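You operate a simulated robot arm through the tools that you are given. There is no shell and no other tool. Be economical: measure what you need, move in short steps, check, and stop when the job is done.

You are at the controls of a simulated robot arm. One attempt, no reset.

Task
Tap the white panel at A, B and C and mark the dull zone.
Fine: slide the carriage to each letter and press the tapper; orange marker block on the zone that reads DULL; the carriage stays at C.

It is judged by the outcome, as a careful person would: the job done as asked, and still so three seconds after it is handed in. It fails if anything else is knocked over, pushed out of place, dropped, spilled or broken.

Robot
A 7-joint arm with a two-finger parallel gripper on a trunk, on a base that drives. Base frame: it is fixed to the floor where the robot stands at the start and does not move with it; the origin is under the middle of the robot, x ahead of it, y to its left, z up. Lengths are in m, angles in degrees, forces in N, time in s.
With the tool pointing down near the work surface it reaches from about 0.38 to 0.8 m from the robot's upright axis, wherever it stands. Its first joint turns from -143.0 to 143.0 degrees. Places, roughly: green marker block (3x3x4 cm) [0.5, 0.4, 0.9]; straight edge [0.7, 0.2, 1]; straight edge latch [0.5, 0.2, 0.9]; tap carriage [0.6, 0, 0.9]; tap jig [0.6, -0.1, 0.9]; yellow marker block (3x3x4 cm) [0.6, 0.4, 0.9]. Payload 3 kg.
The tool frame sits at the grasp point between the pads (the TCP): z along the fingers, y along the line on which they close. The tips reach 0.03 m beyond it. The gripper opens to 0.11 m. The fingers are 0.02 m wide and 0.01 m thick; the gripper's body (0.048 by 0.112 m) begins 0.055 m behind the TCP.
Orientation is that of the tool frame in the base frame, as a unit quaternion [w, x, y, z]. With the fingers straight down and closing along the base's y, the tool's x points along the base's -x, its y along +y and its z along -z.

Tools
- The arm moves only by the tool send_rows. Its argument "increments" is one flat list of numbers, 6 for each row, row after row: the shift along the base's x, y, z in m, then the turn, a rotation vector about the base's x, y, z in degrees. In form: [tx, ty, tz, wx, wy, wz, tx, ty, tz, wx, wy, wz, ...]. A call has 1 to 20 rows; each row shifts and turns the commanded pose from where the row before left it. "gripper" is the closure, from 0 (fully open) to 1 (shut), set as the call begins (left out, the last holds). Each row takes 0.2 s and may step no farther than 0.05 m and 8.6 degrees from the row before; otherwise, or with a gripper value out of range, the whole call is refused. Where a pose cannot be reached the arm comes as near as it can. A force on the tool above 40 N (or 10 N above the force at the start of the call, whichever is more), or a blocked arm, ends the call early, and 0.2 s more pass. Each finger travels about 0.153 m/s and halts on what it meets, pressing with about 29 N; the grip force reading is that of the motor and also rises with nothing between the fingers. The clock runs only during rows and for 0.2 s after the last one: add rows that do not move to give the fingers time. The reply holds the time, the measured pose of the TCP, the force on the tool along the base axes, the opening and the grip force, in the units named above and with some noise, with the torque about the TCP (base axes, N m) and any sound that the robot's microphone picked up, and new pictures: "show" is both (left out), scene, wrist or none.
- Cameras (640 x 400 px; columns grow to the right, rows downward): "scene" is now at [0.5808, -0.1322, 1.3198]; the picture's right is [0.00, -0.17, -0.99], its down [-0.58, -0.81, 0.14] and it looks along [-0.82, 0.57, -0.10] (base axes); focal length 214 px, centre (320, 200). "wrist" rides on the gripper at [0.072, 0.017, -0.103] in the tool frame; the picture's right is [-0.23, 0.97, 0.00], its down [-0.76, -0.18, -0.62] and it looks along [-0.61, -0.14, 0.78] (tool axes); focal length 222 px, centre (320, 200). There is no depth. A picture from a camera that has moved, and an enlarged one, comes with that camera's place and axes in the base frame and with its lens. The place of the scene camera against the robot may be out by one fixed shift of up to 0.025 m in any direction.
- slide_trunk(by): slides the trunk up (or, below 0, down) by that many m; the arm and the scene camera ride with it, the base frame stays. It gives what a move gives, with no picture.
- roll_base(legs): drives the robot by 1 to 6 legs, each [ahead, turn to the left] in m and degrees, along the robot's own axes; the way and the turn of a leg run together, so that a leg with both is an arc; at most 1.5 m and 180 degrees a leg. The arm and the cameras ride along, it lands a little off, and it stops where it bumps. It gives what a move gives, and a new picture of the scene camera.
- head_to(pan, tilt): turns the head with the scene camera to pan (to the left, within 80 degrees either way) and tilt (down, from -29 to 69), counted from straight ahead of the robot. It gives what a move gives, and a new picture of the scene camera.
- close_up(camera, box): a new picture of the part [left, top, right, bottom] of that camera's present view, enlarged. The clock stands still meanwhile.
- job_done(): hands the job in; it is judged then, once.

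Work in short steps. Places have to be worked out from the pictures, the camera data and where the tool is seen: move nearer, look again, correct. Check each grasp and each placing, and mend what went wrong. You have 120 turns and 260 pictures in all, those below and enlarged ones among them. Open the gripper and draw the arm clear of the work before you hand the job in, unless the task says otherwise; then end with one line.

The tools are called after "Request:" by a JSON object that holds its "fn" and its "kwargs". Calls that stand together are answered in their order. send_rows: Moves the arm, as the interface text tells. Its arguments: {"type":"object","properties":{"increments":{"type":"array","items":{"type":"number"}},"gripper":{"type":"number"},"show":{"type":"string","enum":["both","scene","wrist","none"]}},"required":["increments"]} The other tools are called the same way: slide_trunk (by) slides the trunk up or down; roll_base (legs) drives the base; head_to (pan, tilt) turns the head that bears the scene camera; close_up (camera, box) takes an enlarged picture of a part of a camera's view; job_done () hands the job in.

At the start:

```text
t: 0.0
position: [0.558, -0.184, 1.1914]
ee_rot: [0.001, -0.001, 1.0, 0.0]
ft_force: [0.5, 0.4, 0.4]
torque: [0.01, 0.0, 0.01]
width: 0.11
gripper_force: 0.1
trunk travel left (down, up): [-0.375, 0.115]
robot x, y, heading: [0.002, 0.0064, -0.1]
head pan, tilt: [80.2, 54.7]
```

scene: 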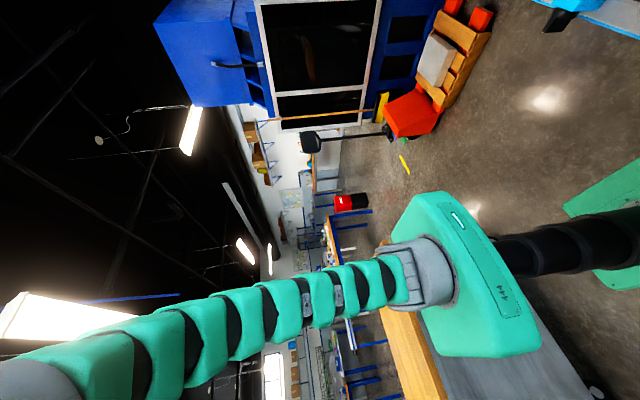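
wrist: 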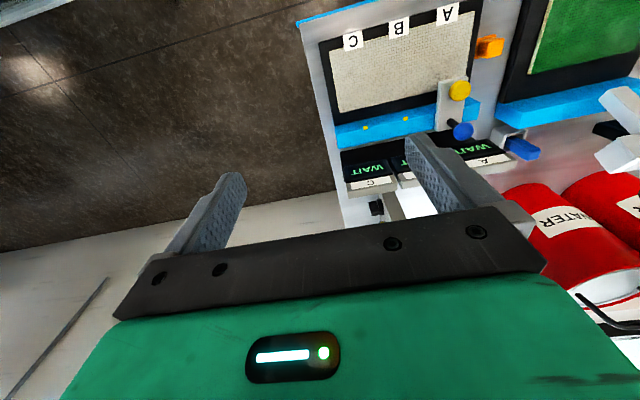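

The wrist view shows the white panel with letters A, B, C, a carriage at A, and an orange block. I turn the head toward the bench to see the layout.

Request:
{"fn": "head_to", "kwargs": {"pan": 0, "tilt": 40}}

Request:
{"fn": "close_up", "kwargs": {"camera": "wrist", "box": [300, 0, 540, 220]}}

```text
t: 1.5
position: [0.5589, -0.1849, 1.1927]
ee_rot: [0.001, 0.0, 1.0, 0.0]
ft_force: [-0.5, 0.2, -0.5]
torque: [-0.01, -0.02, -0.03]
width: 0.1101
gripper_force: 0.0
trunk travel left (down, up): [-0.375, 0.115]
robot x, y, heading: [-0.0006, 0.0058, -0.4]
head pan, tilt: [0.0, 40.0]
camera scene: at [0.6012, -0.2035, 1.2477], right [0.0, -1.0, 0.0], down [-0.77, 0.0, 0.64], along [-0.64, 0.0, -0.77], focal length 214 px, centre (320, 200)
```

scene: 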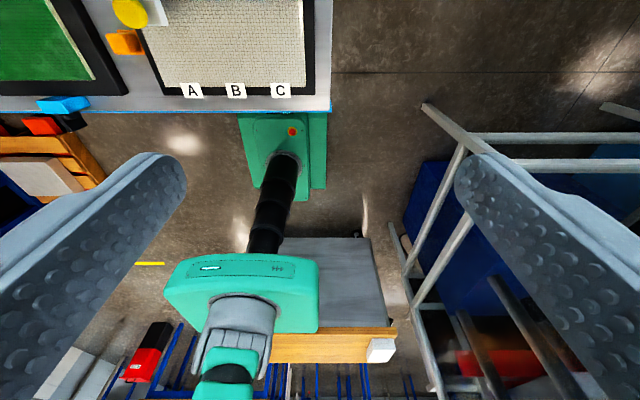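

```text
1.82 times, centred on (420, 110) of wrist
camera zoom: at [0.486, -0.169, 1.2952], right [0.23, 0.97, 0.0], down [0.76, -0.18, 0.62], along [0.61, -0.14, -0.78], focal length 404 px, centre (138, 364)
```

zoom: 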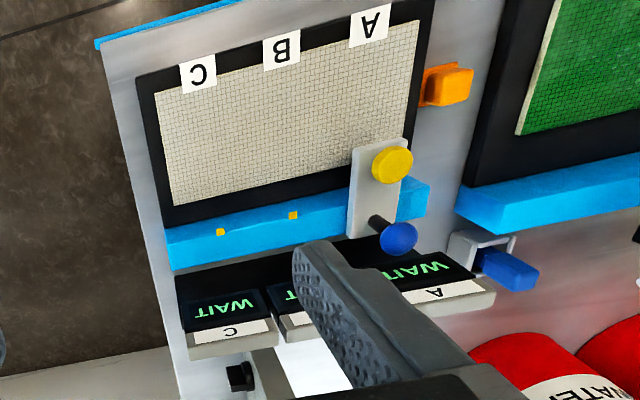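

The head's frame is evidently pitched so "straight ahead" looks down; a negative tilt should look ahead toward the panel.

Request:
{"fn": "head_to", "kwargs": {"pan": 0, "tilt": -29}}

```text
t: 2.9
position: [0.5589, -0.1855, 1.1916]
ee_rot: [0.0, -0.001, 1.0, 0.0]
ft_force: [0.1, 0.2, -0.6]
torque: [0.0, 0.01, -0.02]
width: 0.11
gripper_force: 0.1
trunk travel left (down, up): [-0.375, 0.115]
robot x, y, heading: [0.0004, 0.0065, 0.1]
head pan, tilt: [0.0, -28.6]
camera scene: at [0.705, -0.2033, 1.2656], right [0.0, -1.0, 0.0], down [-0.88, 0.0, -0.48], along [0.48, 0.0, -0.88], focal length 214 px, centre (320, 200)
```

scene: 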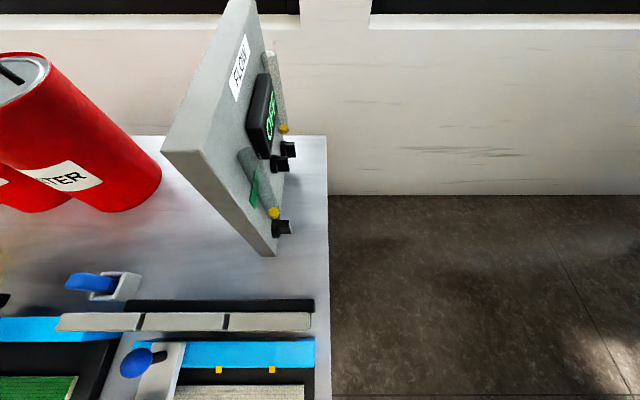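

Now pan to the left to see the rest of the bench (jig, marker blocks, latch).

Request:
{"fn": "head_to", "kwargs": {"pan": 35, "tilt": 0}}

Request:
{"fn": "head_to", "kwargs": {"pan": 60, "tilt": 0}}

```text
t: 3.9
position: [0.5579, -0.185, 1.1917]
ee_rot: [0.0, -0.001, 1.0, -0.001]
ft_force: [-0.5, 0.4, -0.3]
torque: [-0.03, 0.01, 0.0]
width: 0.1099
gripper_force: 0.0
trunk travel left (down, up): [-0.375, 0.115]
robot x, y, heading: [-0.0011, 0.0079, -0.0]
head pan, tilt: [35.0, 0.0]
camera scene: at [0.6649, -0.1518, 1.2589], right [0.0, -0.82, -0.57], down [-1.0, 0.0, 0.0], along [0.0, 0.57, -0.82], focal length 214 px, centre (320, 200)
```

scene: 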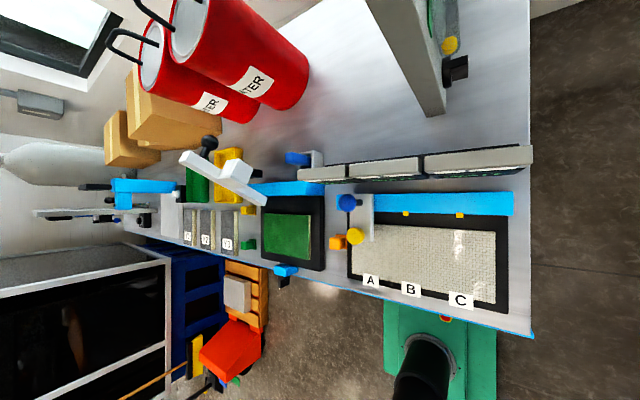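

```text
t: 4.8
position: [0.5587, -0.1848, 1.192]
ee_rot: [0.0, -0.001, 1.0, 0.0]
ft_force: [1.1, 0.1, -0.8]
torque: [0.0, 0.02, 0.0]
width: 0.1104
gripper_force: 0.0
trunk travel left (down, up): [-0.375, 0.115]
robot x, y, heading: [-0.0016, 0.0079, 0.2]
head pan, tilt: [60.0, 0.0]
camera scene: at [0.6648, -0.1255, 1.2876], right [0.0, -0.5, -0.87], down [-1.0, 0.0, 0.0], along [0.0, 0.87, -0.5], focal length 214 px, centre (320, 200)
```

scene: 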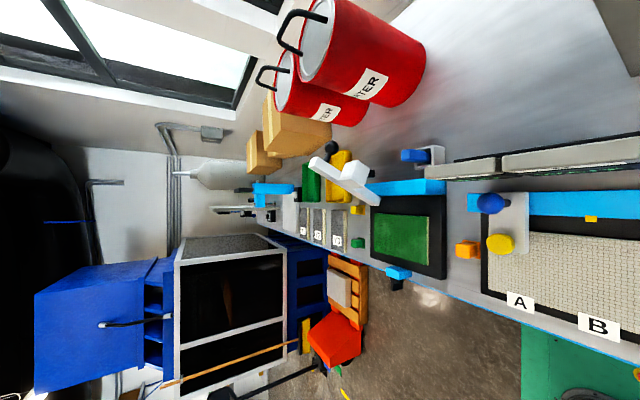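

The panel lies flat with the rail and carriage (blue knob, yellow tapper) at A. I take a closer look at the jig from a better head angle.

Request:
{"fn": "head_to", "kwargs": {"pan": 25, "tilt": 10}}

Request:
{"fn": "close_up", "kwargs": {"camera": "scene", "box": [240, 60, 480, 210]}}

Request:
{"fn": "close_up", "kwargs": {"camera": "wrist", "box": [400, 50, 560, 170]}}

```text
t: 5.8
position: [0.5583, -0.1854, 1.192]
ee_rot: [0.0, -0.001, 1.0, 0.0]
ft_force: [0.0, -0.3, -0.4]
torque: [-0.02, 0.0, 0.01]
width: 0.1102
gripper_force: 0.1
trunk travel left (down, up): [-0.375, 0.115]
robot x, y, heading: [0.0011, 0.0086, -0.2]
head pan, tilt: [25.0, 10.0]
camera scene: at [0.6488, -0.164, 1.2484], right [0.0, -0.91, -0.42], down [-0.98, -0.08, 0.16], along [-0.17, 0.42, -0.89], focal length 214 px, centre (320, 200)
```

scene: 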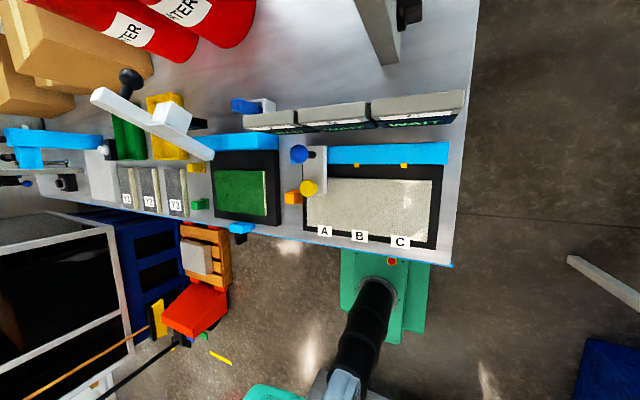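

```text
2.67 times, centred on (360, 135) of scene
camera zoom: at [0.6488, -0.164, 1.2484], right [0.0, -0.91, -0.42], down [-0.98, -0.08, 0.16], along [-0.17, 0.42, -0.89], focal length 572 px, centre (213, 373)
```

zoom: 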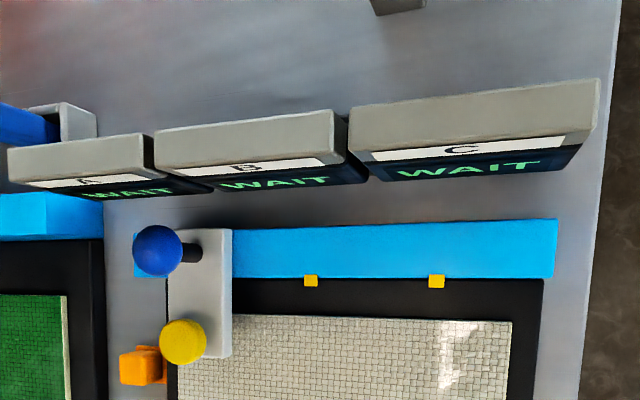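

```text
3.33 times, centred on (480, 110) of wrist
camera zoom: at [0.486, -0.169, 1.2952], right [0.23, 0.97, 0.0], down [0.76, -0.18, 0.62], along [0.61, -0.14, -0.78], focal length 740 px, centre (-213, 500)
```

zoom: 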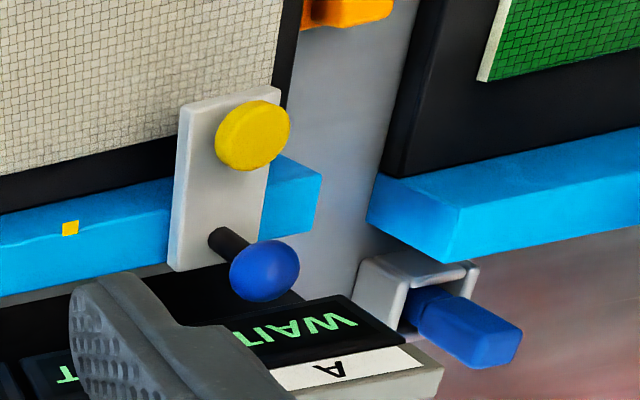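

Tapper is estimated near (0.608, 0.010, 0.945), knob near (0.665, 0.01). I move over the tapper with fingers shut and look through the wrist camera.

Request:
{"fn": "send_rows", "kwargs": {"increments": [0.0098, 0.0386, -0.0284, 0, 0, 0, 0.0098, 0.0386, -0.0284, 0, 0, 0, 0.0098, 0.0386, -0.0284, 0, 0, 0, 0.0098, 0.0386, -0.0284, 0, 0, 0, 0.0098, 0.0386, -0.0284, 0, 0, 0, 0, 0, 0, 0, 0, 0], "gripper": 1}}

```text
t: 7.2
position: [0.6081, 0.0086, 1.0498]
ee_rot: [0.0, 0.0, 1.0, 0.0]
ft_force: [0.7, -0.5, -0.1]
torque: [0.01, 0.02, -0.01]
width: 0.0001
gripper_force: 29.0
trunk travel left (down, up): [-0.375, 0.115]
robot x, y, heading: [0.0015, 0.0039, -0.2]
head pan, tilt: [25.0, 10.0]
camera scene: at [0.6988, 0.0298, 1.1068], right [0.0, -0.91, -0.42], down [-0.98, -0.08, 0.16], along [-0.17, 0.42, -0.89], focal length 214 px, centre (320, 200)
camera wrist: at [0.5361, 0.0249, 1.1537], right [0.23, 0.97, 0.0], down [0.76, -0.18, 0.62], along [0.61, -0.14, -0.78], focal length 222 px, centre (320, 200)
```

scene: 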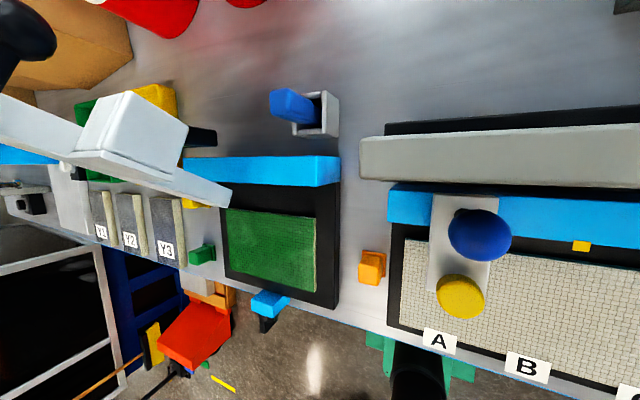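
wrist: 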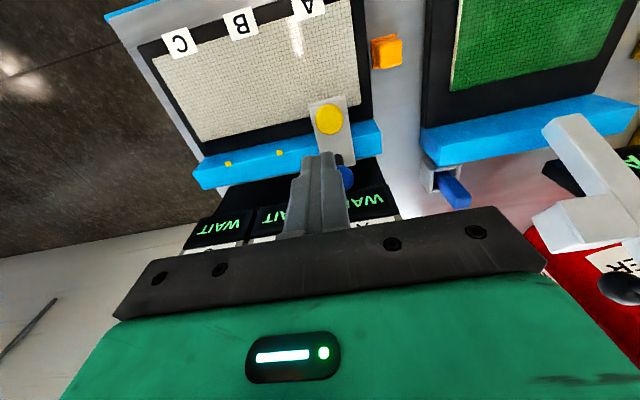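

The tapper triangulates to about (0.611, 0.017), cap top z≈0.933, knob ≈ (0.669, 0.021, 0.952). I lower the closed fingertips to just above the cap.

Request:
{"fn": "send_rows", "kwargs": {"increments": [0.003, 0.0085, -0.03, 0, 0, 0, 0, 0, -0.035, 0, 0, 0, 0, 0, 0, 0, 0, 0], "gripper": 1}}

```text
t: 8.0
position: [0.6101, 0.0164, 0.9845]
ee_rot: [-0.001, -0.001, 1.0, 0.001]
ft_force: [0.1, -0.1, -0.1]
torque: [0.03, 0.01, -0.01]
width: 0.0
gripper_force: 29.0
trunk travel left (down, up): [-0.375, 0.115]
robot x, y, heading: [-0.0017, 0.0077, 0.0]
head pan, tilt: [25.0, 10.0]
camera scene: at [0.7, 0.0377, 1.0414], right [0.0, -0.91, -0.42], down [-0.98, -0.07, 0.16], along [-0.17, 0.42, -0.89], focal length 214 px, centre (320, 200)
camera wrist: at [0.5373, 0.0329, 1.0883], right [0.23, 0.97, 0.0], down [0.76, -0.18, 0.62], along [0.61, -0.14, -0.78], focal length 222 px, centre (320, 200)
```

scene: 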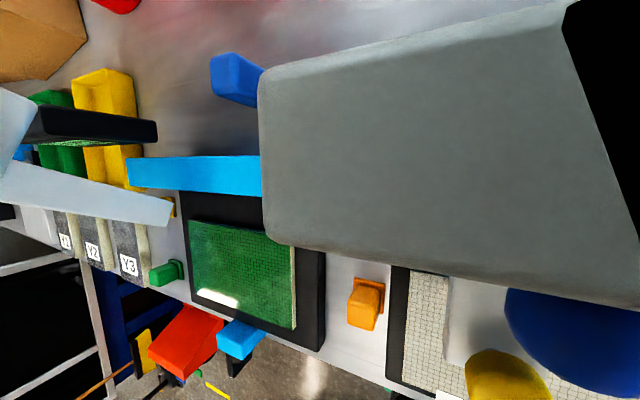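
wrist: 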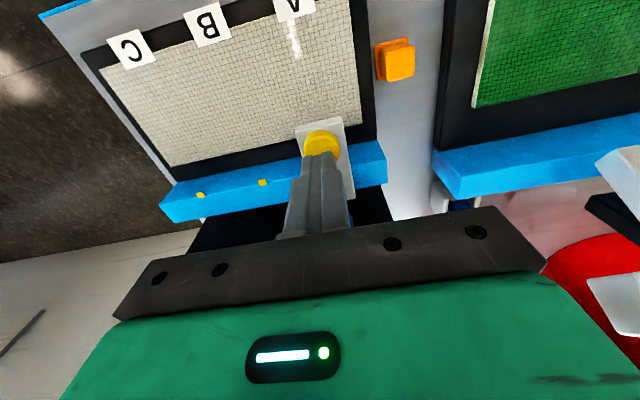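

The scene camera rides on the arm and hangs close to the displays, so I swing it up out of the way before pressing.

Request:
{"fn": "head_to", "kwargs": {"pan": 80, "tilt": 40}}

Request:
{"fn": "send_rows", "kwargs": {"increments": [0, 0.001, -0.01, 0, 0, 0, 0, 0, -0.005, 0, 0, 0, 0, 0, -0.003, 0, 0, 0, 0, 0, -0.003, 0, 0, 0], "gripper": 1, "show": "wrist"}}

```text
t: 9.3
position: [0.6091, 0.0173, 0.986]
ee_rot: [0.0, -0.001, 1.0, 0.0]
ft_force: [-0.4, 0.6, 0.4]
torque: [0.01, -0.01, 0.03]
width: 0.0
gripper_force: 29.0
trunk travel left (down, up): [-0.375, 0.115]
robot x, y, heading: [-0.0017, 0.0109, 0.1]
head pan, tilt: [80.0, 40.0]
camera scene: at [0.6522, 0.0821, 1.1114], right [0.0, -0.17, -0.98], down [-0.77, -0.63, 0.11], along [-0.64, 0.75, -0.13], focal length 214 px, centre (320, 200)
```

scene: 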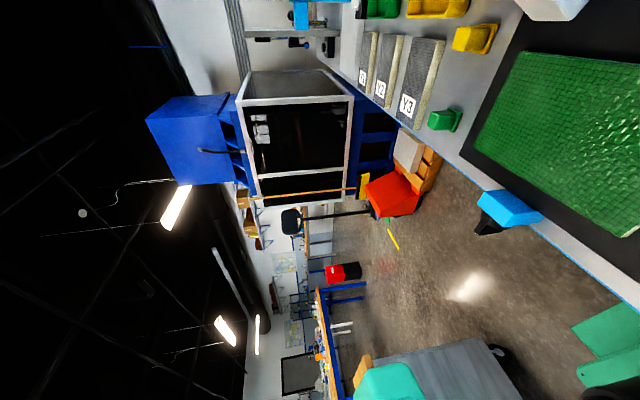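

```text
t: 10.3
position: [0.6103, 0.0182, 0.9638]
ee_rot: [-0.001, -0.001, 1.0, 0.0]
ft_force: [-0.5, -0.6, 2.4]
torque: [-0.01, 0.03, -0.05]
width: 0.0
gripper_force: 28.5
trunk travel left (down, up): [-0.375, 0.115]
robot x, y, heading: [-0.0017, 0.0082, 0.3]
head pan, tilt: [80.0, 40.0]
camera wrist: at [0.5375, 0.034, 1.0675], right [0.23, 0.97, 0.0], down [0.76, -0.18, 0.62], along [0.61, -0.14, -0.78], focal length 222 px, centre (320, 200)
```

wrist: 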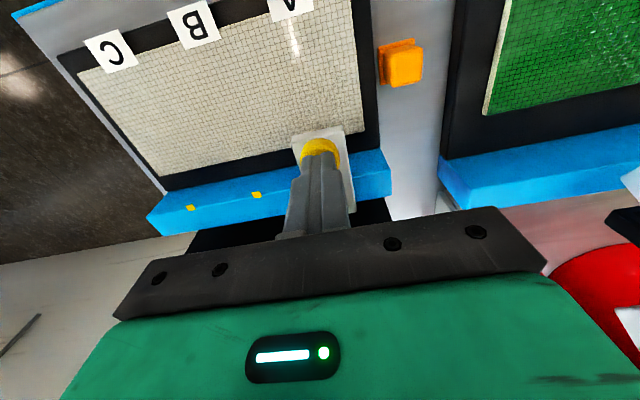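

Contact begins (2.4 N). I press further in small steps, listening for the tap.

Request:
{"fn": "send_rows", "kwargs": {"increments": [0, 0, -0.002, 0, 0, 0, 0, 0, -0.002, 0, 0, 0, 0, 0, -0.002, 0, 0, 0, 0, 0, -0.002, 0, 0, 0], "gripper": 1, "show": "wrist"}}

```text
t: 11.3
position: [0.6102, 0.0172, 0.958]
ee_rot: [0.001, -0.001, 1.0, -0.001]
ft_force: [-1.6, 1.4, 26.6]
torque: [-0.01, 0.0, 0.01]
width: 0.0
gripper_force: 29.0
trunk travel left (down, up): [-0.375, 0.115]
robot x, y, heading: [-0.0007, 0.0058, -0.1]
head pan, tilt: [80.0, 40.0]
heard: click
camera wrist: at [0.5372, 0.0335, 1.061], right [0.23, 0.97, 0.0], down [0.76, -0.18, 0.63], along [0.61, -0.14, -0.78], focal length 222 px, centre (320, 200)
```

wrist: 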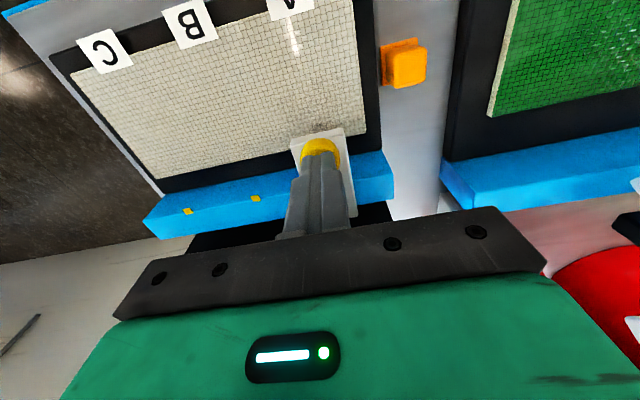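

A click was heard with 26 N. I lift off and open the gripper, checking the readouts.

Request:
{"fn": "send_rows", "kwargs": {"increments": [0, 0, 0.04, 0, 0, 0, 0, 0, 0.04, 0, 0, 0, 0, 0, 0.04, 0, 0, 0, -0.03, 0, 0.03, 0, 0, 0, -0.02, 0, 0, 0, 0, 0], "gripper": 0, "show": "wrist"}}

Request:
{"fn": "close_up", "kwargs": {"camera": "wrist", "box": [160, 60, 480, 260]}}

```text
t: 12.5
position: [0.5598, 0.0175, 1.1063]
ee_rot: [0.0, -0.001, 1.0, 0.0]
ft_force: [0.0, -0.1, -0.8]
torque: [-0.01, 0.03, 0.03]
width: 0.1099
gripper_force: 0.0
trunk travel left (down, up): [-0.375, 0.115]
robot x, y, heading: [0.0032, 0.0061, 0.1]
head pan, tilt: [80.0, 40.0]
camera wrist: at [0.488, 0.0336, 1.21], right [0.23, 0.97, 0.0], down [0.76, -0.18, 0.62], along [0.61, -0.14, -0.78], focal length 222 px, centre (320, 200)
```

wrist: 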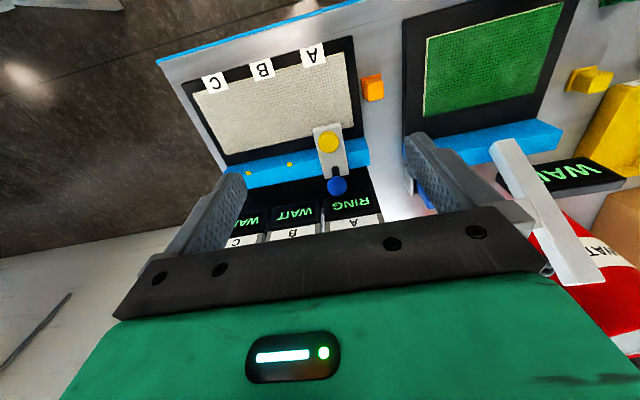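

```text
2.00 times, centred on (320, 160) of wrist
camera zoom: at [0.488, 0.0336, 1.21], right [0.23, 0.97, 0.0], down [0.76, -0.18, 0.62], along [0.61, -0.14, -0.78], focal length 444 px, centre (320, 280)
```

zoom: 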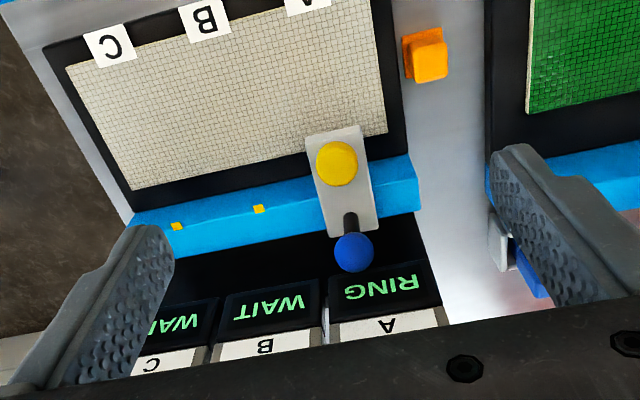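

A reads RING. Knob computes to (0.671, 0.017, 0.952), about 28 mm across. I move above it with the gripper part open.

Request:
{"fn": "send_rows", "kwargs": {"increments": [0.04, 0, -0.02, 0, 0, 0, 0.04, 0, -0.02, 0, 0, 0, 0.03, 0, -0.036, 0, 0, 0, 0, 0, 0, 0, 0, 0], "gripper": 0.45, "show": "wrist"}}

```text
t: 13.5
position: [0.6722, 0.0168, 1.0283]
ee_rot: [0.0, 0.0, 1.0, 0.0]
ft_force: [0.8, 0.2, 0.1]
torque: [0.0, 0.03, 0.01]
width: 0.0605
gripper_force: 0.0
trunk travel left (down, up): [-0.375, 0.115]
robot x, y, heading: [0.0003, 0.0072, -0.1]
head pan, tilt: [80.0, 40.0]
camera wrist: at [0.5987, 0.033, 1.1326], right [0.23, 0.97, 0.0], down [0.76, -0.18, 0.62], along [0.61, -0.14, -0.78], focal length 222 px, centre (320, 200)
```

wrist: 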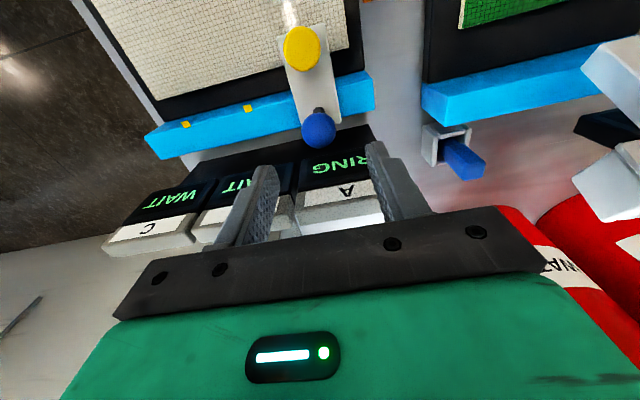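

Triangulating shows the displays stand upright at x≈0.69 up to z≈1.02, right behind the knob. I tilt the gripper 17° so its body leans back away from them, and shift slightly back, then check.

Request:
{"fn": "send_rows", "kwargs": {"increments": [-0.005, -0.0005, 0, 0, -8.5, 0, -0.004, 0, 0, 0, -8.5, 0, 0, 0, -0.03, 0, 0, 0, 0, 0, 0, 0, 0, 0], "gripper": 0.45, "show": "wrist"}}

```text
t: 14.5
position: [0.6611, 0.0158, 0.9985]
ee_rot: [0.149, -0.001, 0.989, 0.0]
ft_force: [-0.9, 0.1, -0.7]
torque: [0.02, 0.01, 0.01]
width: 0.0602
gripper_force: 0.1
trunk travel left (down, up): [-0.375, 0.115]
robot x, y, heading: [-0.0035, 0.0067, 0.2]
head pan, tilt: [80.0, 40.0]
camera wrist: at [0.5616, 0.0329, 1.0774], right [0.22, 0.97, 0.07], down [0.55, -0.18, 0.82], along [0.81, -0.14, -0.57], focal length 222 px, centre (320, 200)
```

wrist: 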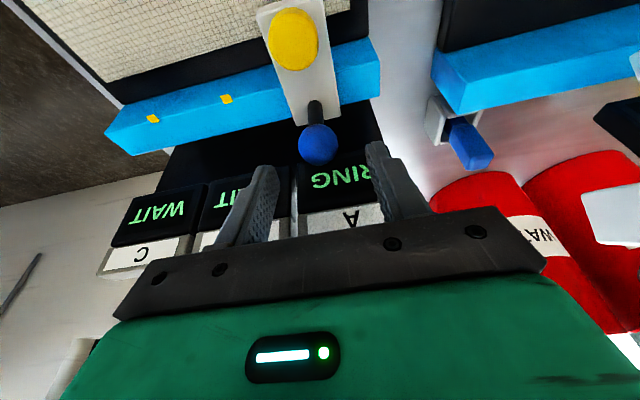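

Knob still at (0.669, 0.016, 0.952); the clearance to the displays looks fine. I descend and close on the knob.

Request:
{"fn": "send_rows", "kwargs": {"increments": [0.001, 0.0005, -0.02, 0, 0, 0, 0.001, 0, -0.015, 0, 0, 0, 0, 0, 0, 0, 0, 0], "gripper": 0.45, "show": "wrist"}}

Request:
{"fn": "send_rows", "kwargs": {"increments": [0, 0, 0, 0, 0, 0, 0, 0, 0, 0, 0, 0, 0, 0, 0, 0, 0, 0], "gripper": 1, "show": "wrist"}}

```text
t: 15.3
position: [0.6628, 0.0167, 0.9647]
ee_rot: [0.148, -0.001, 0.989, 0.001]
ft_force: [-0.8, 0.9, -0.2]
torque: [0.0, -0.01, -0.03]
width: 0.0605
gripper_force: 0.0
trunk travel left (down, up): [-0.375, 0.115]
robot x, y, heading: [0.0016, 0.0049, 0.2]
head pan, tilt: [80.0, 40.0]
camera wrist: at [0.5635, 0.0332, 1.0422], right [0.22, 0.97, 0.07], down [0.55, -0.18, 0.82], along [0.81, -0.14, -0.57], focal length 222 px, centre (320, 200)
```

wrist: 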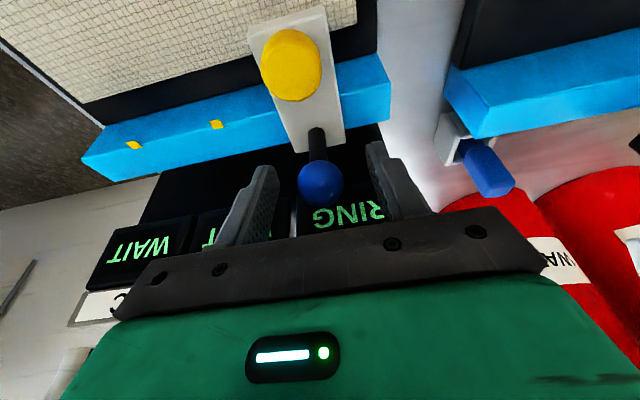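

```text
t: 16.1
position: [0.6619, 0.0176, 0.9633]
ee_rot: [0.147, -0.001, 0.989, 0.0]
ft_force: [-0.1, 1.9, -1.4]
torque: [0.01, -0.11, -0.01]
width: 0.0274
gripper_force: 44.9
trunk travel left (down, up): [-0.375, 0.115]
robot x, y, heading: [-0.0011, 0.0075, 0.1]
head pan, tilt: [80.0, 40.0]
camera wrist: at [0.5634, 0.0333, 1.0423], right [0.22, 0.97, 0.07], down [0.55, -0.18, 0.82], along [0.81, -0.14, -0.57], focal length 222 px, centre (320, 200)
```

wrist: 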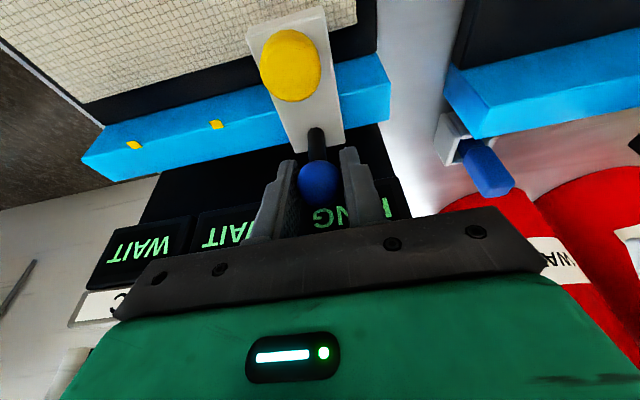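

The knob is gripped (27 mm). The ticks sit about 0.07 m apart, so I slide the carriage 0.07 m toward −y to B.

Request:
{"fn": "send_rows", "kwargs": {"increments": [0, -0.01, 0, 0, 0, 0, 0, -0.01, 0, 0, 0, 0, 0, -0.01, 0, 0, 0, 0, 0, -0.01, 0, 0, 0, 0, 0, -0.01, 0, 0, 0, 0, 0, -0.01, 0, 0, 0, 0, 0, -0.005, 0, 0, 0, 0], "gripper": 1, "show": "wrist"}}

```text
t: 17.7
position: [0.6633, -0.0481, 0.9645]
ee_rot: [0.147, -0.001, 0.989, 0.001]
ft_force: [-3.4, 0.0, -2.0]
torque: [0.02, -0.51, 0.03]
width: 0.0271
gripper_force: 45.5
trunk travel left (down, up): [-0.375, 0.115]
robot x, y, heading: [0.0029, 0.0088, -0.2]
head pan, tilt: [80.0, 40.0]
camera wrist: at [0.5637, -0.0316, 1.0424], right [0.22, 0.97, 0.07], down [0.55, -0.18, 0.82], along [0.81, -0.14, -0.57], focal length 222 px, centre (320, 200)
```

wrist: 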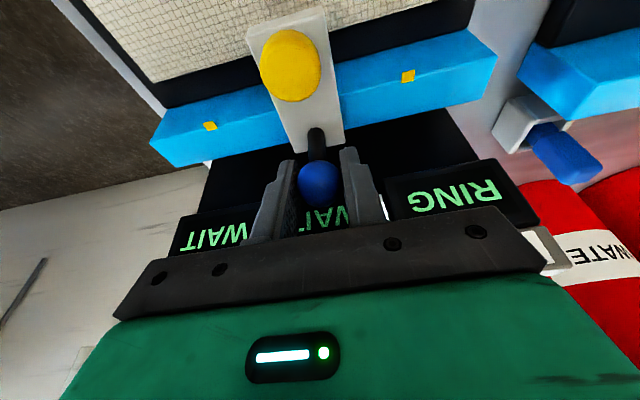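

The C tick sits about 6 px short of where the B tick was when aligned at A, so another 5 mm is needed. I nudge it and compare.

Request:
{"fn": "send_rows", "kwargs": {"increments": [0, -0.0025, 0, 0, 0, 0, 0, -0.0025, 0, 0, 0, 0, 0, 0, 0, 0, 0, 0], "gripper": 1, "show": "wrist"}}

```text
t: 18.5
position: [0.6623, -0.0535, 0.9631]
ee_rot: [0.148, -0.001, 0.989, 0.0]
ft_force: [-2.3, 1.7, -1.1]
torque: [0.03, 0.31, 0.01]
width: 0.0275
gripper_force: 45.0
trunk travel left (down, up): [-0.375, 0.115]
robot x, y, heading: [-0.0013, 0.0087, -0.5]
head pan, tilt: [80.0, 40.0]
camera wrist: at [0.5636, -0.0364, 1.0423], right [0.22, 0.97, 0.07], down [0.55, -0.18, 0.82], along [0.81, -0.14, -0.57], focal length 222 px, centre (320, 200)
```

wrist: 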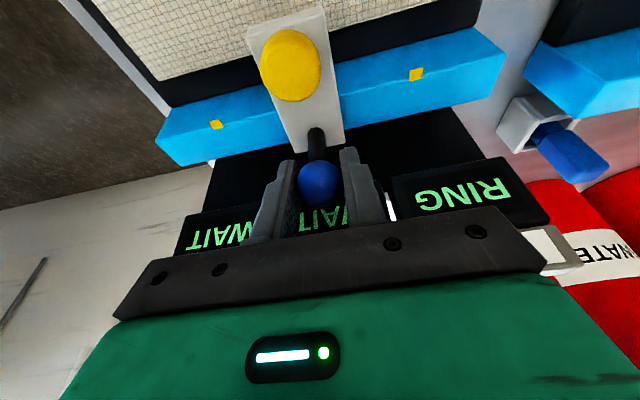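

The C tick now sits exactly where the B tick was: carriage is at B. I release and rise.

Request:
{"fn": "send_rows", "kwargs": {"increments": [0, 0, 0, 0, 0, 0, 0, 0, 0.03, 0, 0, 0, 0, 0, 0.04, 0, 0, 0], "gripper": 0.5, "show": "none"}}

Request:
{"fn": "send_rows", "kwargs": {"increments": [-0.025, 0, 0, 0, 8.5, 0, -0.0275, 0.0005, 0, 0, 8.5, 0, 0, 0, -0.03, 0, 0, 0, 0, 0, -0.02, 0, 0, 0, 0, 0, 0, 0, 0, 0], "gripper": 1, "show": "wrist"}}

```text
t: 19.3
position: [0.6639, -0.0531, 1.0351]
ee_rot: [0.148, -0.001, 0.989, 0.0]
ft_force: [0.1, 0.1, 0.8]
torque: [-0.03, 0.02, -0.03]
width: 0.0551
gripper_force: 0.1
trunk travel left (down, up): [-0.375, 0.115]
robot x, y, heading: [0.0, 0.0112, -0.0]
head pan, tilt: [80.0, 40.0]
```

```text
t: 20.5
position: [0.6118, -0.0527, 0.9841]
ee_rot: [0.001, -0.002, 1.0, 0.0]
ft_force: [0.1, 0.2, -0.5]
torque: [0.02, 0.01, -0.01]
width: 0.0001
gripper_force: 28.5
trunk travel left (down, up): [-0.375, 0.115]
robot x, y, heading: [-0.0003, 0.0092, -0.3]
head pan, tilt: [80.0, 40.0]
camera wrist: at [0.539, -0.0359, 1.0874], right [0.23, 0.97, 0.0], down [0.76, -0.18, 0.62], along [0.61, -0.14, -0.78], focal length 222 px, centre (320, 200)
```

wrist: 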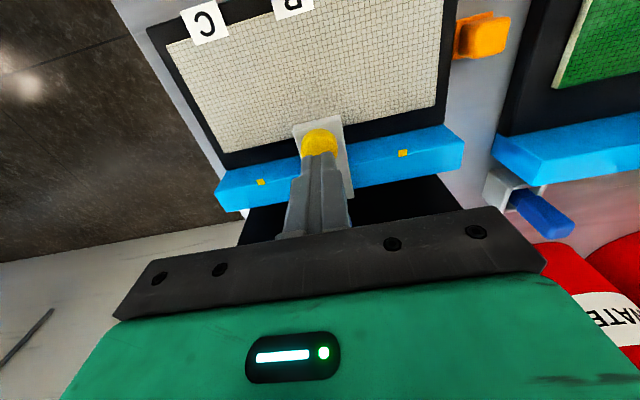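

Same alignment as over A. I press the tapper at B.

Request:
{"fn": "send_rows", "kwargs": {"increments": [-0.001, 0, -0.015, 0, 0, 0, 0, 0, -0.004, 0, 0, 0, 0, 0, -0.003, 0, 0, 0, 0, 0, -0.002, 0, 0, 0, 0, 0, -0.002, 0, 0, 0, 0, 0, -0.0025, 0, 0, 0], "gripper": 1, "show": "none"}}

Request:
{"fn": "send_rows", "kwargs": {"increments": [0, 0, 0.04, 0, 0, 0, 0, 0, 0.04, 0, 0, 0, 0, 0, 0.04, 0, 0, 0, -0.03, 0, 0.03, 0, 0, 0, -0.02, 0, 0, 0, 0, 0], "gripper": 0.45, "show": "wrist"}}

```text
t: 21.9
position: [0.6095, -0.0515, 0.9573]
ee_rot: [0.001, -0.001, 1.0, 0.0]
ft_force: [-0.8, -0.4, 24.4]
torque: [-0.05, 0.01, 0.01]
width: 0.0002
gripper_force: 28.7
trunk travel left (down, up): [-0.375, 0.115]
robot x, y, heading: [0.0009, 0.0067, -0.3]
head pan, tilt: [80.0, 40.0]
heard: click
```

```text
t: 23.1
position: [0.5585, -0.0526, 1.106]
ee_rot: [0.0, -0.001, 1.0, -0.001]
ft_force: [-0.1, -0.1, 0.2]
torque: [0.02, 0.0, 0.0]
width: 0.0605
gripper_force: 0.1
trunk travel left (down, up): [-0.375, 0.115]
robot x, y, heading: [-0.0014, 0.0086, 0.0]
head pan, tilt: [80.0, 40.0]
camera wrist: at [0.487, -0.0364, 1.21], right [0.23, 0.97, 0.0], down [0.76, -0.18, 0.62], along [0.61, -0.14, -0.78], focal length 222 px, centre (320, 200)
```

wrist: 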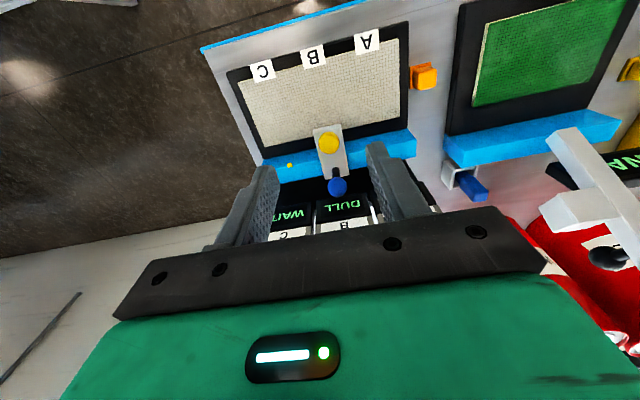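

B reads DULL. Now back to the knob, tilted as before, to take the carriage to C.

Request:
{"fn": "send_rows", "kwargs": {"increments": [0.04, 0, -0.02, 0, 0, 0, 0.04, 0, -0.02, 0, -8.5, 0, 0.023, -0.0005, -0.036, 0, -8.5, 0, 0, 0, -0.03, 0, 0, 0, 0, 0, 0, 0, 0, 0], "gripper": 0.45, "show": "wrist"}}

```text
t: 24.3
position: [0.6623, -0.0527, 1.0001]
ee_rot: [0.148, -0.001, 0.989, 0.0]
ft_force: [0.1, 0.7, -1.0]
torque: [0.01, 0.02, 0.01]
width: 0.0605
gripper_force: 0.1
trunk travel left (down, up): [-0.375, 0.115]
robot x, y, heading: [0.0012, 0.0117, 0.2]
head pan, tilt: [80.0, 40.0]
camera wrist: at [0.563, -0.0367, 1.0781], right [0.22, 0.97, 0.07], down [0.55, -0.18, 0.82], along [0.81, -0.14, -0.57], focal length 222 px, centre (320, 200)
```

wrist: 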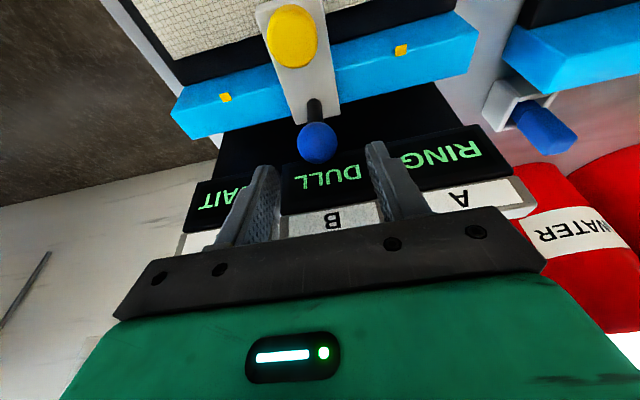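

Alignment is as before. I descend and grip the knob, then slide 0.07 m.

Request:
{"fn": "send_rows", "kwargs": {"increments": [0, 0, -0.02, 0, 0, 0, 0, 0, -0.0165, 0, 0, 0, 0, 0, 0, 0, 0, 0], "gripper": 0.45, "show": "none"}}

Request:
{"fn": "send_rows", "kwargs": {"increments": [0, 0, 0, 0, 0, 0, 0, 0, 0, 0, 0, 0, 0, 0, 0, 0, 0, 0], "gripper": 1, "show": "none"}}

Request:
{"fn": "send_rows", "kwargs": {"increments": [0, -0.01, 0, 0, 0, 0, 0, -0.01, 0, 0, 0, 0, 0, -0.01, 0, 0, 0, 0, 0, -0.01, 0, 0, 0, 0, 0, -0.01, 0, 0, 0, 0, 0, -0.01, 0, 0, 0, 0, 0, -0.005, 0, 0, 0, 0, 0, -0.005, 0, 0, 0, 0, 0, 0, 0, 0, 0, 0], "gripper": 1, "show": "wrist"}}

```text
t: 25.1
position: [0.6613, -0.0535, 0.9628]
ee_rot: [0.148, -0.001, 0.989, 0.0]
ft_force: [-0.8, 0.6, 0.0]
torque: [0.0, 0.0, 0.01]
width: 0.0603
gripper_force: 0.1
trunk travel left (down, up): [-0.375, 0.115]
robot x, y, heading: [0.0019, 0.0067, 0.0]
head pan, tilt: [80.0, 40.0]
```

```text
t: 25.9
position: [0.6627, -0.0524, 0.9635]
ee_rot: [0.147, -0.001, 0.989, 0.0]
ft_force: [-0.7, 0.1, -1.5]
torque: [0.0, -0.11, 0.04]
width: 0.0272
gripper_force: 45.4
trunk travel left (down, up): [-0.375, 0.115]
robot x, y, heading: [0.005, 0.0057, 0.0]
head pan, tilt: [80.0, 40.0]
```

```text
t: 27.9
position: [0.6637, -0.1219, 0.964]
ee_rot: [0.148, -0.002, 0.989, 0.0]
ft_force: [-11.1, 3.2, -9.0]
torque: [0.05, -0.18, -0.05]
width: 0.0273
gripper_force: 45.2
trunk travel left (down, up): [-0.375, 0.115]
robot x, y, heading: [0.0007, 0.0024, 0.1]
head pan, tilt: [80.0, 40.0]
camera wrist: at [0.563, -0.1061, 1.0414], right [0.22, 0.97, 0.07], down [0.55, -0.18, 0.82], along [0.81, -0.14, -0.57], focal length 222 px, centre (320, 200)
```

wrist: 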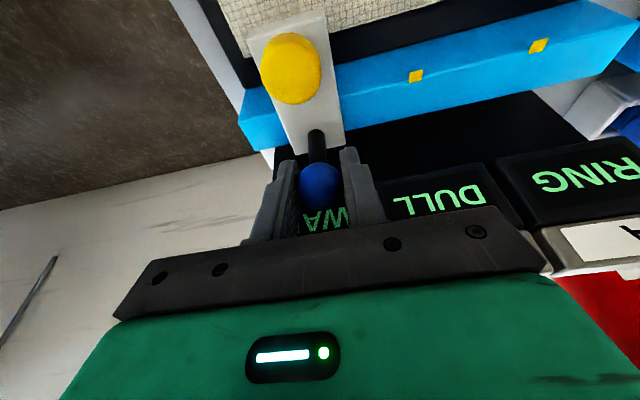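

B tick sits where the A tick was in the B position, so the carriage is at C. Release, rise and go over the tapper.

Request:
{"fn": "send_rows", "kwargs": {"increments": [0, 0, 0, 0, 0, 0, 0, 0, 0.03, 0, 0, 0, 0, 0, 0.04, 0, 0, 0], "gripper": 0.5, "show": "none"}}

Request:
{"fn": "send_rows", "kwargs": {"increments": [-0.025, 0, 0, 0, 8.5, 0, -0.0275, 0.0005, 0, 0, 8.5, 0, 0, 0, -0.03, 0, 0, 0, 0, 0, -0.02, 0, 0, 0, 0, 0, 0, 0, 0, 0], "gripper": 1, "show": "wrist"}}

```text
t: 28.7
position: [0.6628, -0.1221, 1.0323]
ee_rot: [0.147, -0.001, 0.989, 0.0]
ft_force: [0.5, -0.3, -0.3]
torque: [0.01, -0.01, 0.0]
width: 0.055
gripper_force: 0.1
trunk travel left (down, up): [-0.375, 0.115]
robot x, y, heading: [-0.0013, 0.0125, 0.1]
head pan, tilt: [80.0, 40.0]
```

```text
t: 29.9
position: [0.6095, -0.121, 0.9842]
ee_rot: [0.0, -0.001, 1.0, -0.001]
ft_force: [0.9, 0.1, -1.4]
torque: [0.02, 0.03, 0.0]
width: 0.0001
gripper_force: 29.1
trunk travel left (down, up): [-0.375, 0.115]
robot x, y, heading: [-0.0024, 0.0068, -0.0]
head pan, tilt: [80.0, 40.0]
camera wrist: at [0.5382, -0.1057, 1.0871], right [0.23, 0.97, 0.0], down [0.76, -0.18, 0.62], along [0.61, -0.14, -0.78], focal length 222 px, centre (320, 200)
```

wrist: 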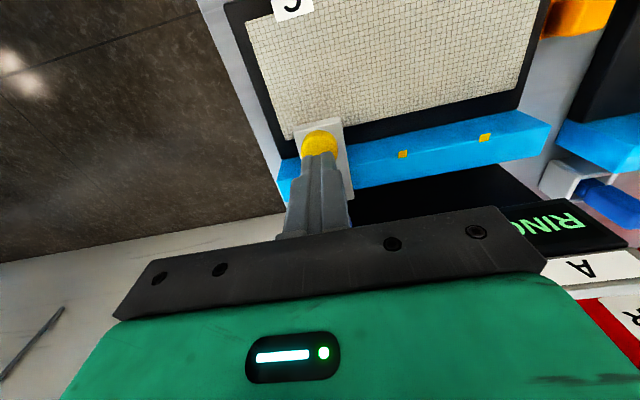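

Aligned; press at C, then lift and look.

Request:
{"fn": "send_rows", "kwargs": {"increments": [0, 0, -0.015, 0, 0, 0, 0, 0, -0.004, 0, 0, 0, 0, 0, -0.003, 0, 0, 0, 0, 0, -0.002, 0, 0, 0, 0, 0, -0.002, 0, 0, 0, 0, 0, -0.0025, 0, 0, 0], "gripper": 1, "show": "none"}}

Request:
{"fn": "send_rows", "kwargs": {"increments": [0, 0, 0.04, 0, 0, 0, 0, 0, 0.04, 0, 0, 0, 0, 0, 0.04, 0, 0, 0, -0.03, 0, 0.03, 0, 0, 0, -0.02, 0, 0.03, 0, 0, 0, -0.02, 0.04, 0, 0, 0, 0, 0, 0.04, 0, 0, 0, 0], "gripper": 0, "show": "wrist"}}

Request:
{"fn": "close_up", "kwargs": {"camera": "wrist", "box": [200, 40, 460, 220]}}

```text
t: 31.3
position: [0.6095, -0.1228, 0.9584]
ee_rot: [0.002, -0.001, 1.0, -0.001]
ft_force: [2.1, 0.0, 29.5]
torque: [-0.02, -0.12, -0.01]
width: 0.0001
gripper_force: 29.4
trunk travel left (down, up): [-0.375, 0.115]
robot x, y, heading: [0.0042, 0.0063, 0.0]
head pan, tilt: [80.0, 40.0]
heard: click
```

```text
t: 32.9
position: [0.5398, -0.0413, 1.1339]
ee_rot: [0.001, 0.0, 1.0, 0.001]
ft_force: [0.4, -0.1, 0.1]
torque: [0.08, -0.03, 0.02]
width: 0.1101
gripper_force: 0.0
trunk travel left (down, up): [-0.375, 0.115]
robot x, y, heading: [0.0019, 0.0063, -0.1]
head pan, tilt: [80.0, 40.0]
camera wrist: at [0.4675, -0.0262, 1.2384], right [0.23, 0.97, 0.0], down [0.76, -0.18, 0.62], along [0.61, -0.14, -0.78], focal length 222 px, centre (320, 200)
```

wrist: 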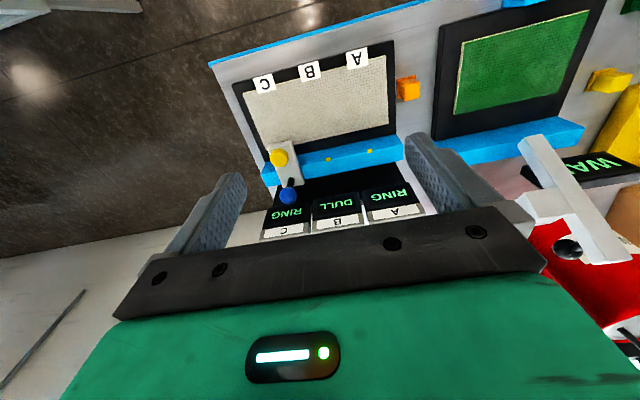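

```text
2.22 times, centred on (330, 130) of wrist
camera zoom: at [0.4675, -0.0262, 1.2384], right [0.23, 0.97, 0.0], down [0.76, -0.18, 0.62], along [0.61, -0.14, -0.78], focal length 494 px, centre (298, 356)
```

zoom: 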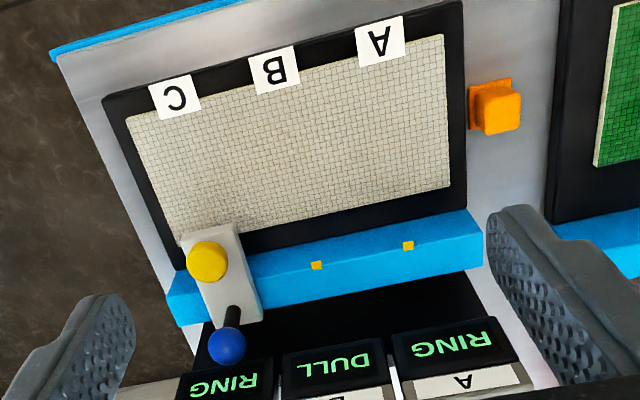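

All three zones read: A RING, B DULL, C RING. The orange block goes on zone B; I move nearer it to measure.

Request:
{"fn": "send_rows", "kwargs": {"increments": [0.005, 0.04, -0.03, 0, 0, 0, 0.005, 0.04, -0.03, 0, 0, 0, 0.005, 0.045, -0.03, 0, 0, 0, 0, 0, 0, 0, 0, 0], "gripper": 0, "show": "wrist"}}

Request:
{"fn": "head_to", "kwargs": {"pan": -10, "tilt": 40}}

```text
refused: row 1 steps farther than a row can; nothing moved
```

```text
t: 34.5
position: [0.5389, -0.0421, 1.1337]
ee_rot: [0.0, -0.001, 1.0, -0.001]
ft_force: [-0.1, 0.4, -0.3]
torque: [0.0, -0.01, -0.02]
width: 0.1099
gripper_force: 0.0
trunk travel left (down, up): [-0.375, 0.115]
robot x, y, heading: [-0.0033, 0.0077, -0.3]
head pan, tilt: [-10.0, 40.0]
camera scene: at [0.5829, -0.0751, 1.1919], right [0.0, -0.98, 0.17], down [-0.77, 0.11, 0.63], along [-0.64, -0.13, -0.75], focal length 214 px, centre (320, 200)
```

scene: 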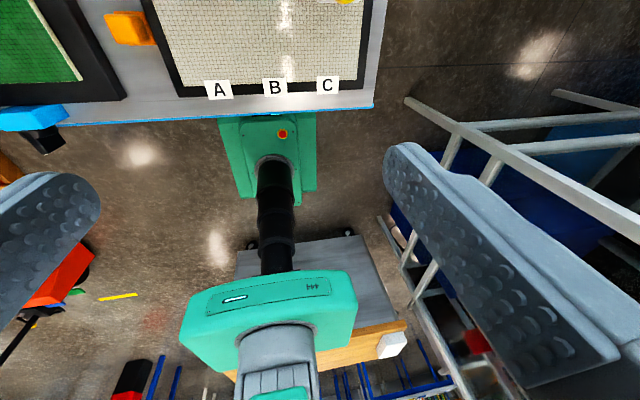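

The step was too long; I use shorter rows, and set the head to look at the area below the fingers.

Request:
{"fn": "send_rows", "kwargs": {"increments": [0.005, 0.035, -0.02, 0, 0, 0, 0.005, 0.035, -0.02, 0, 0, 0, 0.005, 0.035, -0.02, 0, 0, 0, 0, 0.02, -0.03, 0, 0, 0, 0, 0, 0, 0, 0, 0], "gripper": 0, "show": "wrist"}}

Request:
{"fn": "head_to", "kwargs": {"pan": 0, "tilt": 25}}

```text
t: 35.7
position: [0.5543, 0.083, 1.0448]
ee_rot: [-0.001, -0.001, 1.0, 0.0]
ft_force: [0.2, 0.8, -0.4]
torque: [-0.02, -0.02, 0.02]
width: 0.1098
gripper_force: 0.1
trunk travel left (down, up): [-0.375, 0.115]
robot x, y, heading: [0.0, 0.0079, 0.1]
head pan, tilt: [-10.0, 40.0]
camera wrist: at [0.4829, 0.1001, 1.1488], right [0.23, 0.97, 0.0], down [0.76, -0.18, 0.62], along [0.61, -0.14, -0.78], focal length 222 px, centre (320, 200)
```

wrist: 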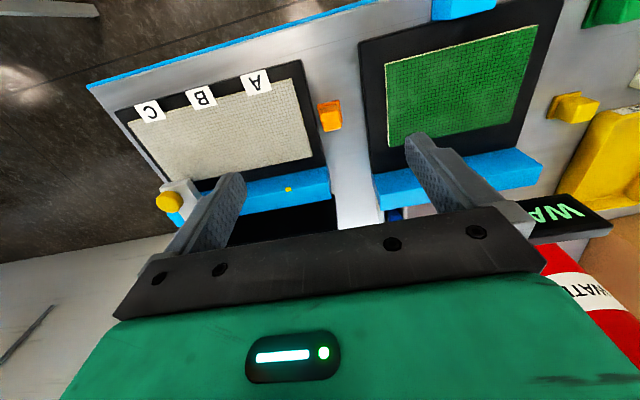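

```text
t: 36.5
position: [0.5549, 0.0829, 1.0466]
ee_rot: [-0.001, 0.0, 1.0, 0.0]
ft_force: [-0.1, -0.2, -0.9]
torque: [0.03, -0.02, 0.0]
width: 0.1099
gripper_force: 0.1
trunk travel left (down, up): [-0.375, 0.115]
robot x, y, heading: [-0.0, 0.0121, 0.3]
head pan, tilt: [0.0, 25.0]
camera scene: at [0.6211, 0.0651, 1.0945], right [0.0, -1.0, 0.0], down [-0.91, 0.0, 0.42], along [-0.42, 0.0, -0.91], focal length 214 px, centre (320, 200)
```

scene: 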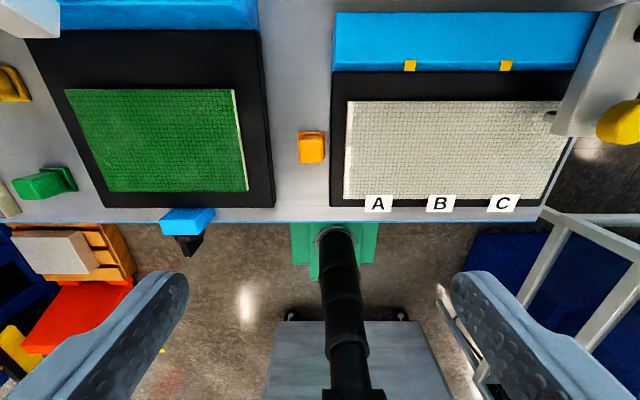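

Panel surface computes to z≈0.863 with zone B at y≈−0.053; the block stands near (0.575, 0.091), centre z≈0.873. I move down toward it with the gripper at 7 cm.

Request:
{"fn": "send_rows", "kwargs": {"increments": [0.01, 0.004, -0.035, 0, 0, 0, 0.01, 0.004, -0.035, 0, 0, 0, 0, 0, -0.03, 0, 0, 0, 0, 0, 0, 0, 0, 0], "gripper": 0.36}}

```text
t: 37.5
position: [0.5746, 0.0904, 0.9465]
ee_rot: [0.0, -0.001, 1.0, 0.0]
ft_force: [0.3, -0.1, -0.9]
torque: [-0.02, 0.03, -0.01]
width: 0.0705
gripper_force: 0.1
trunk travel left (down, up): [-0.375, 0.115]
robot x, y, heading: [0.0006, 0.0077, 0.3]
head pan, tilt: [0.0, 25.0]
camera scene: at [0.6407, 0.0725, 0.9939], right [0.0, -1.0, 0.0], down [-0.91, 0.0, 0.42], along [-0.42, 0.0, -0.91], focal length 214 px, centre (320, 200)
camera wrist: at [0.5022, 0.107, 1.0486], right [0.23, 0.97, 0.0], down [0.76, -0.18, 0.62], along [0.61, -0.14, -0.78], focal length 222 px, centre (320, 200)
```

scene: 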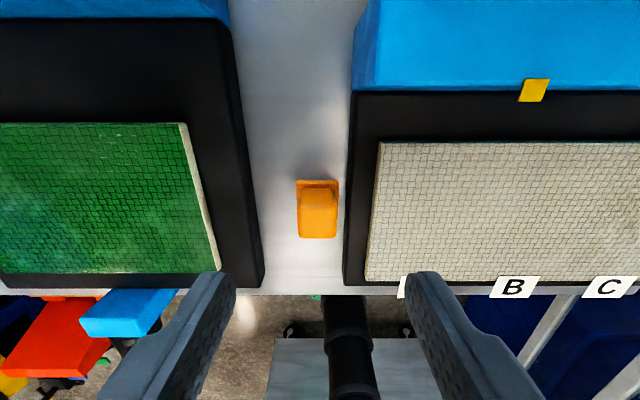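
wrist: 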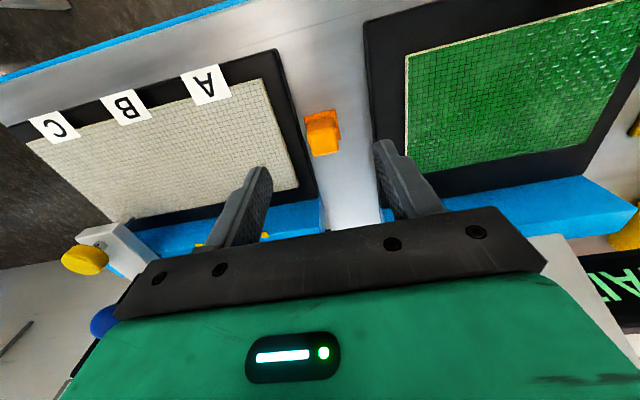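

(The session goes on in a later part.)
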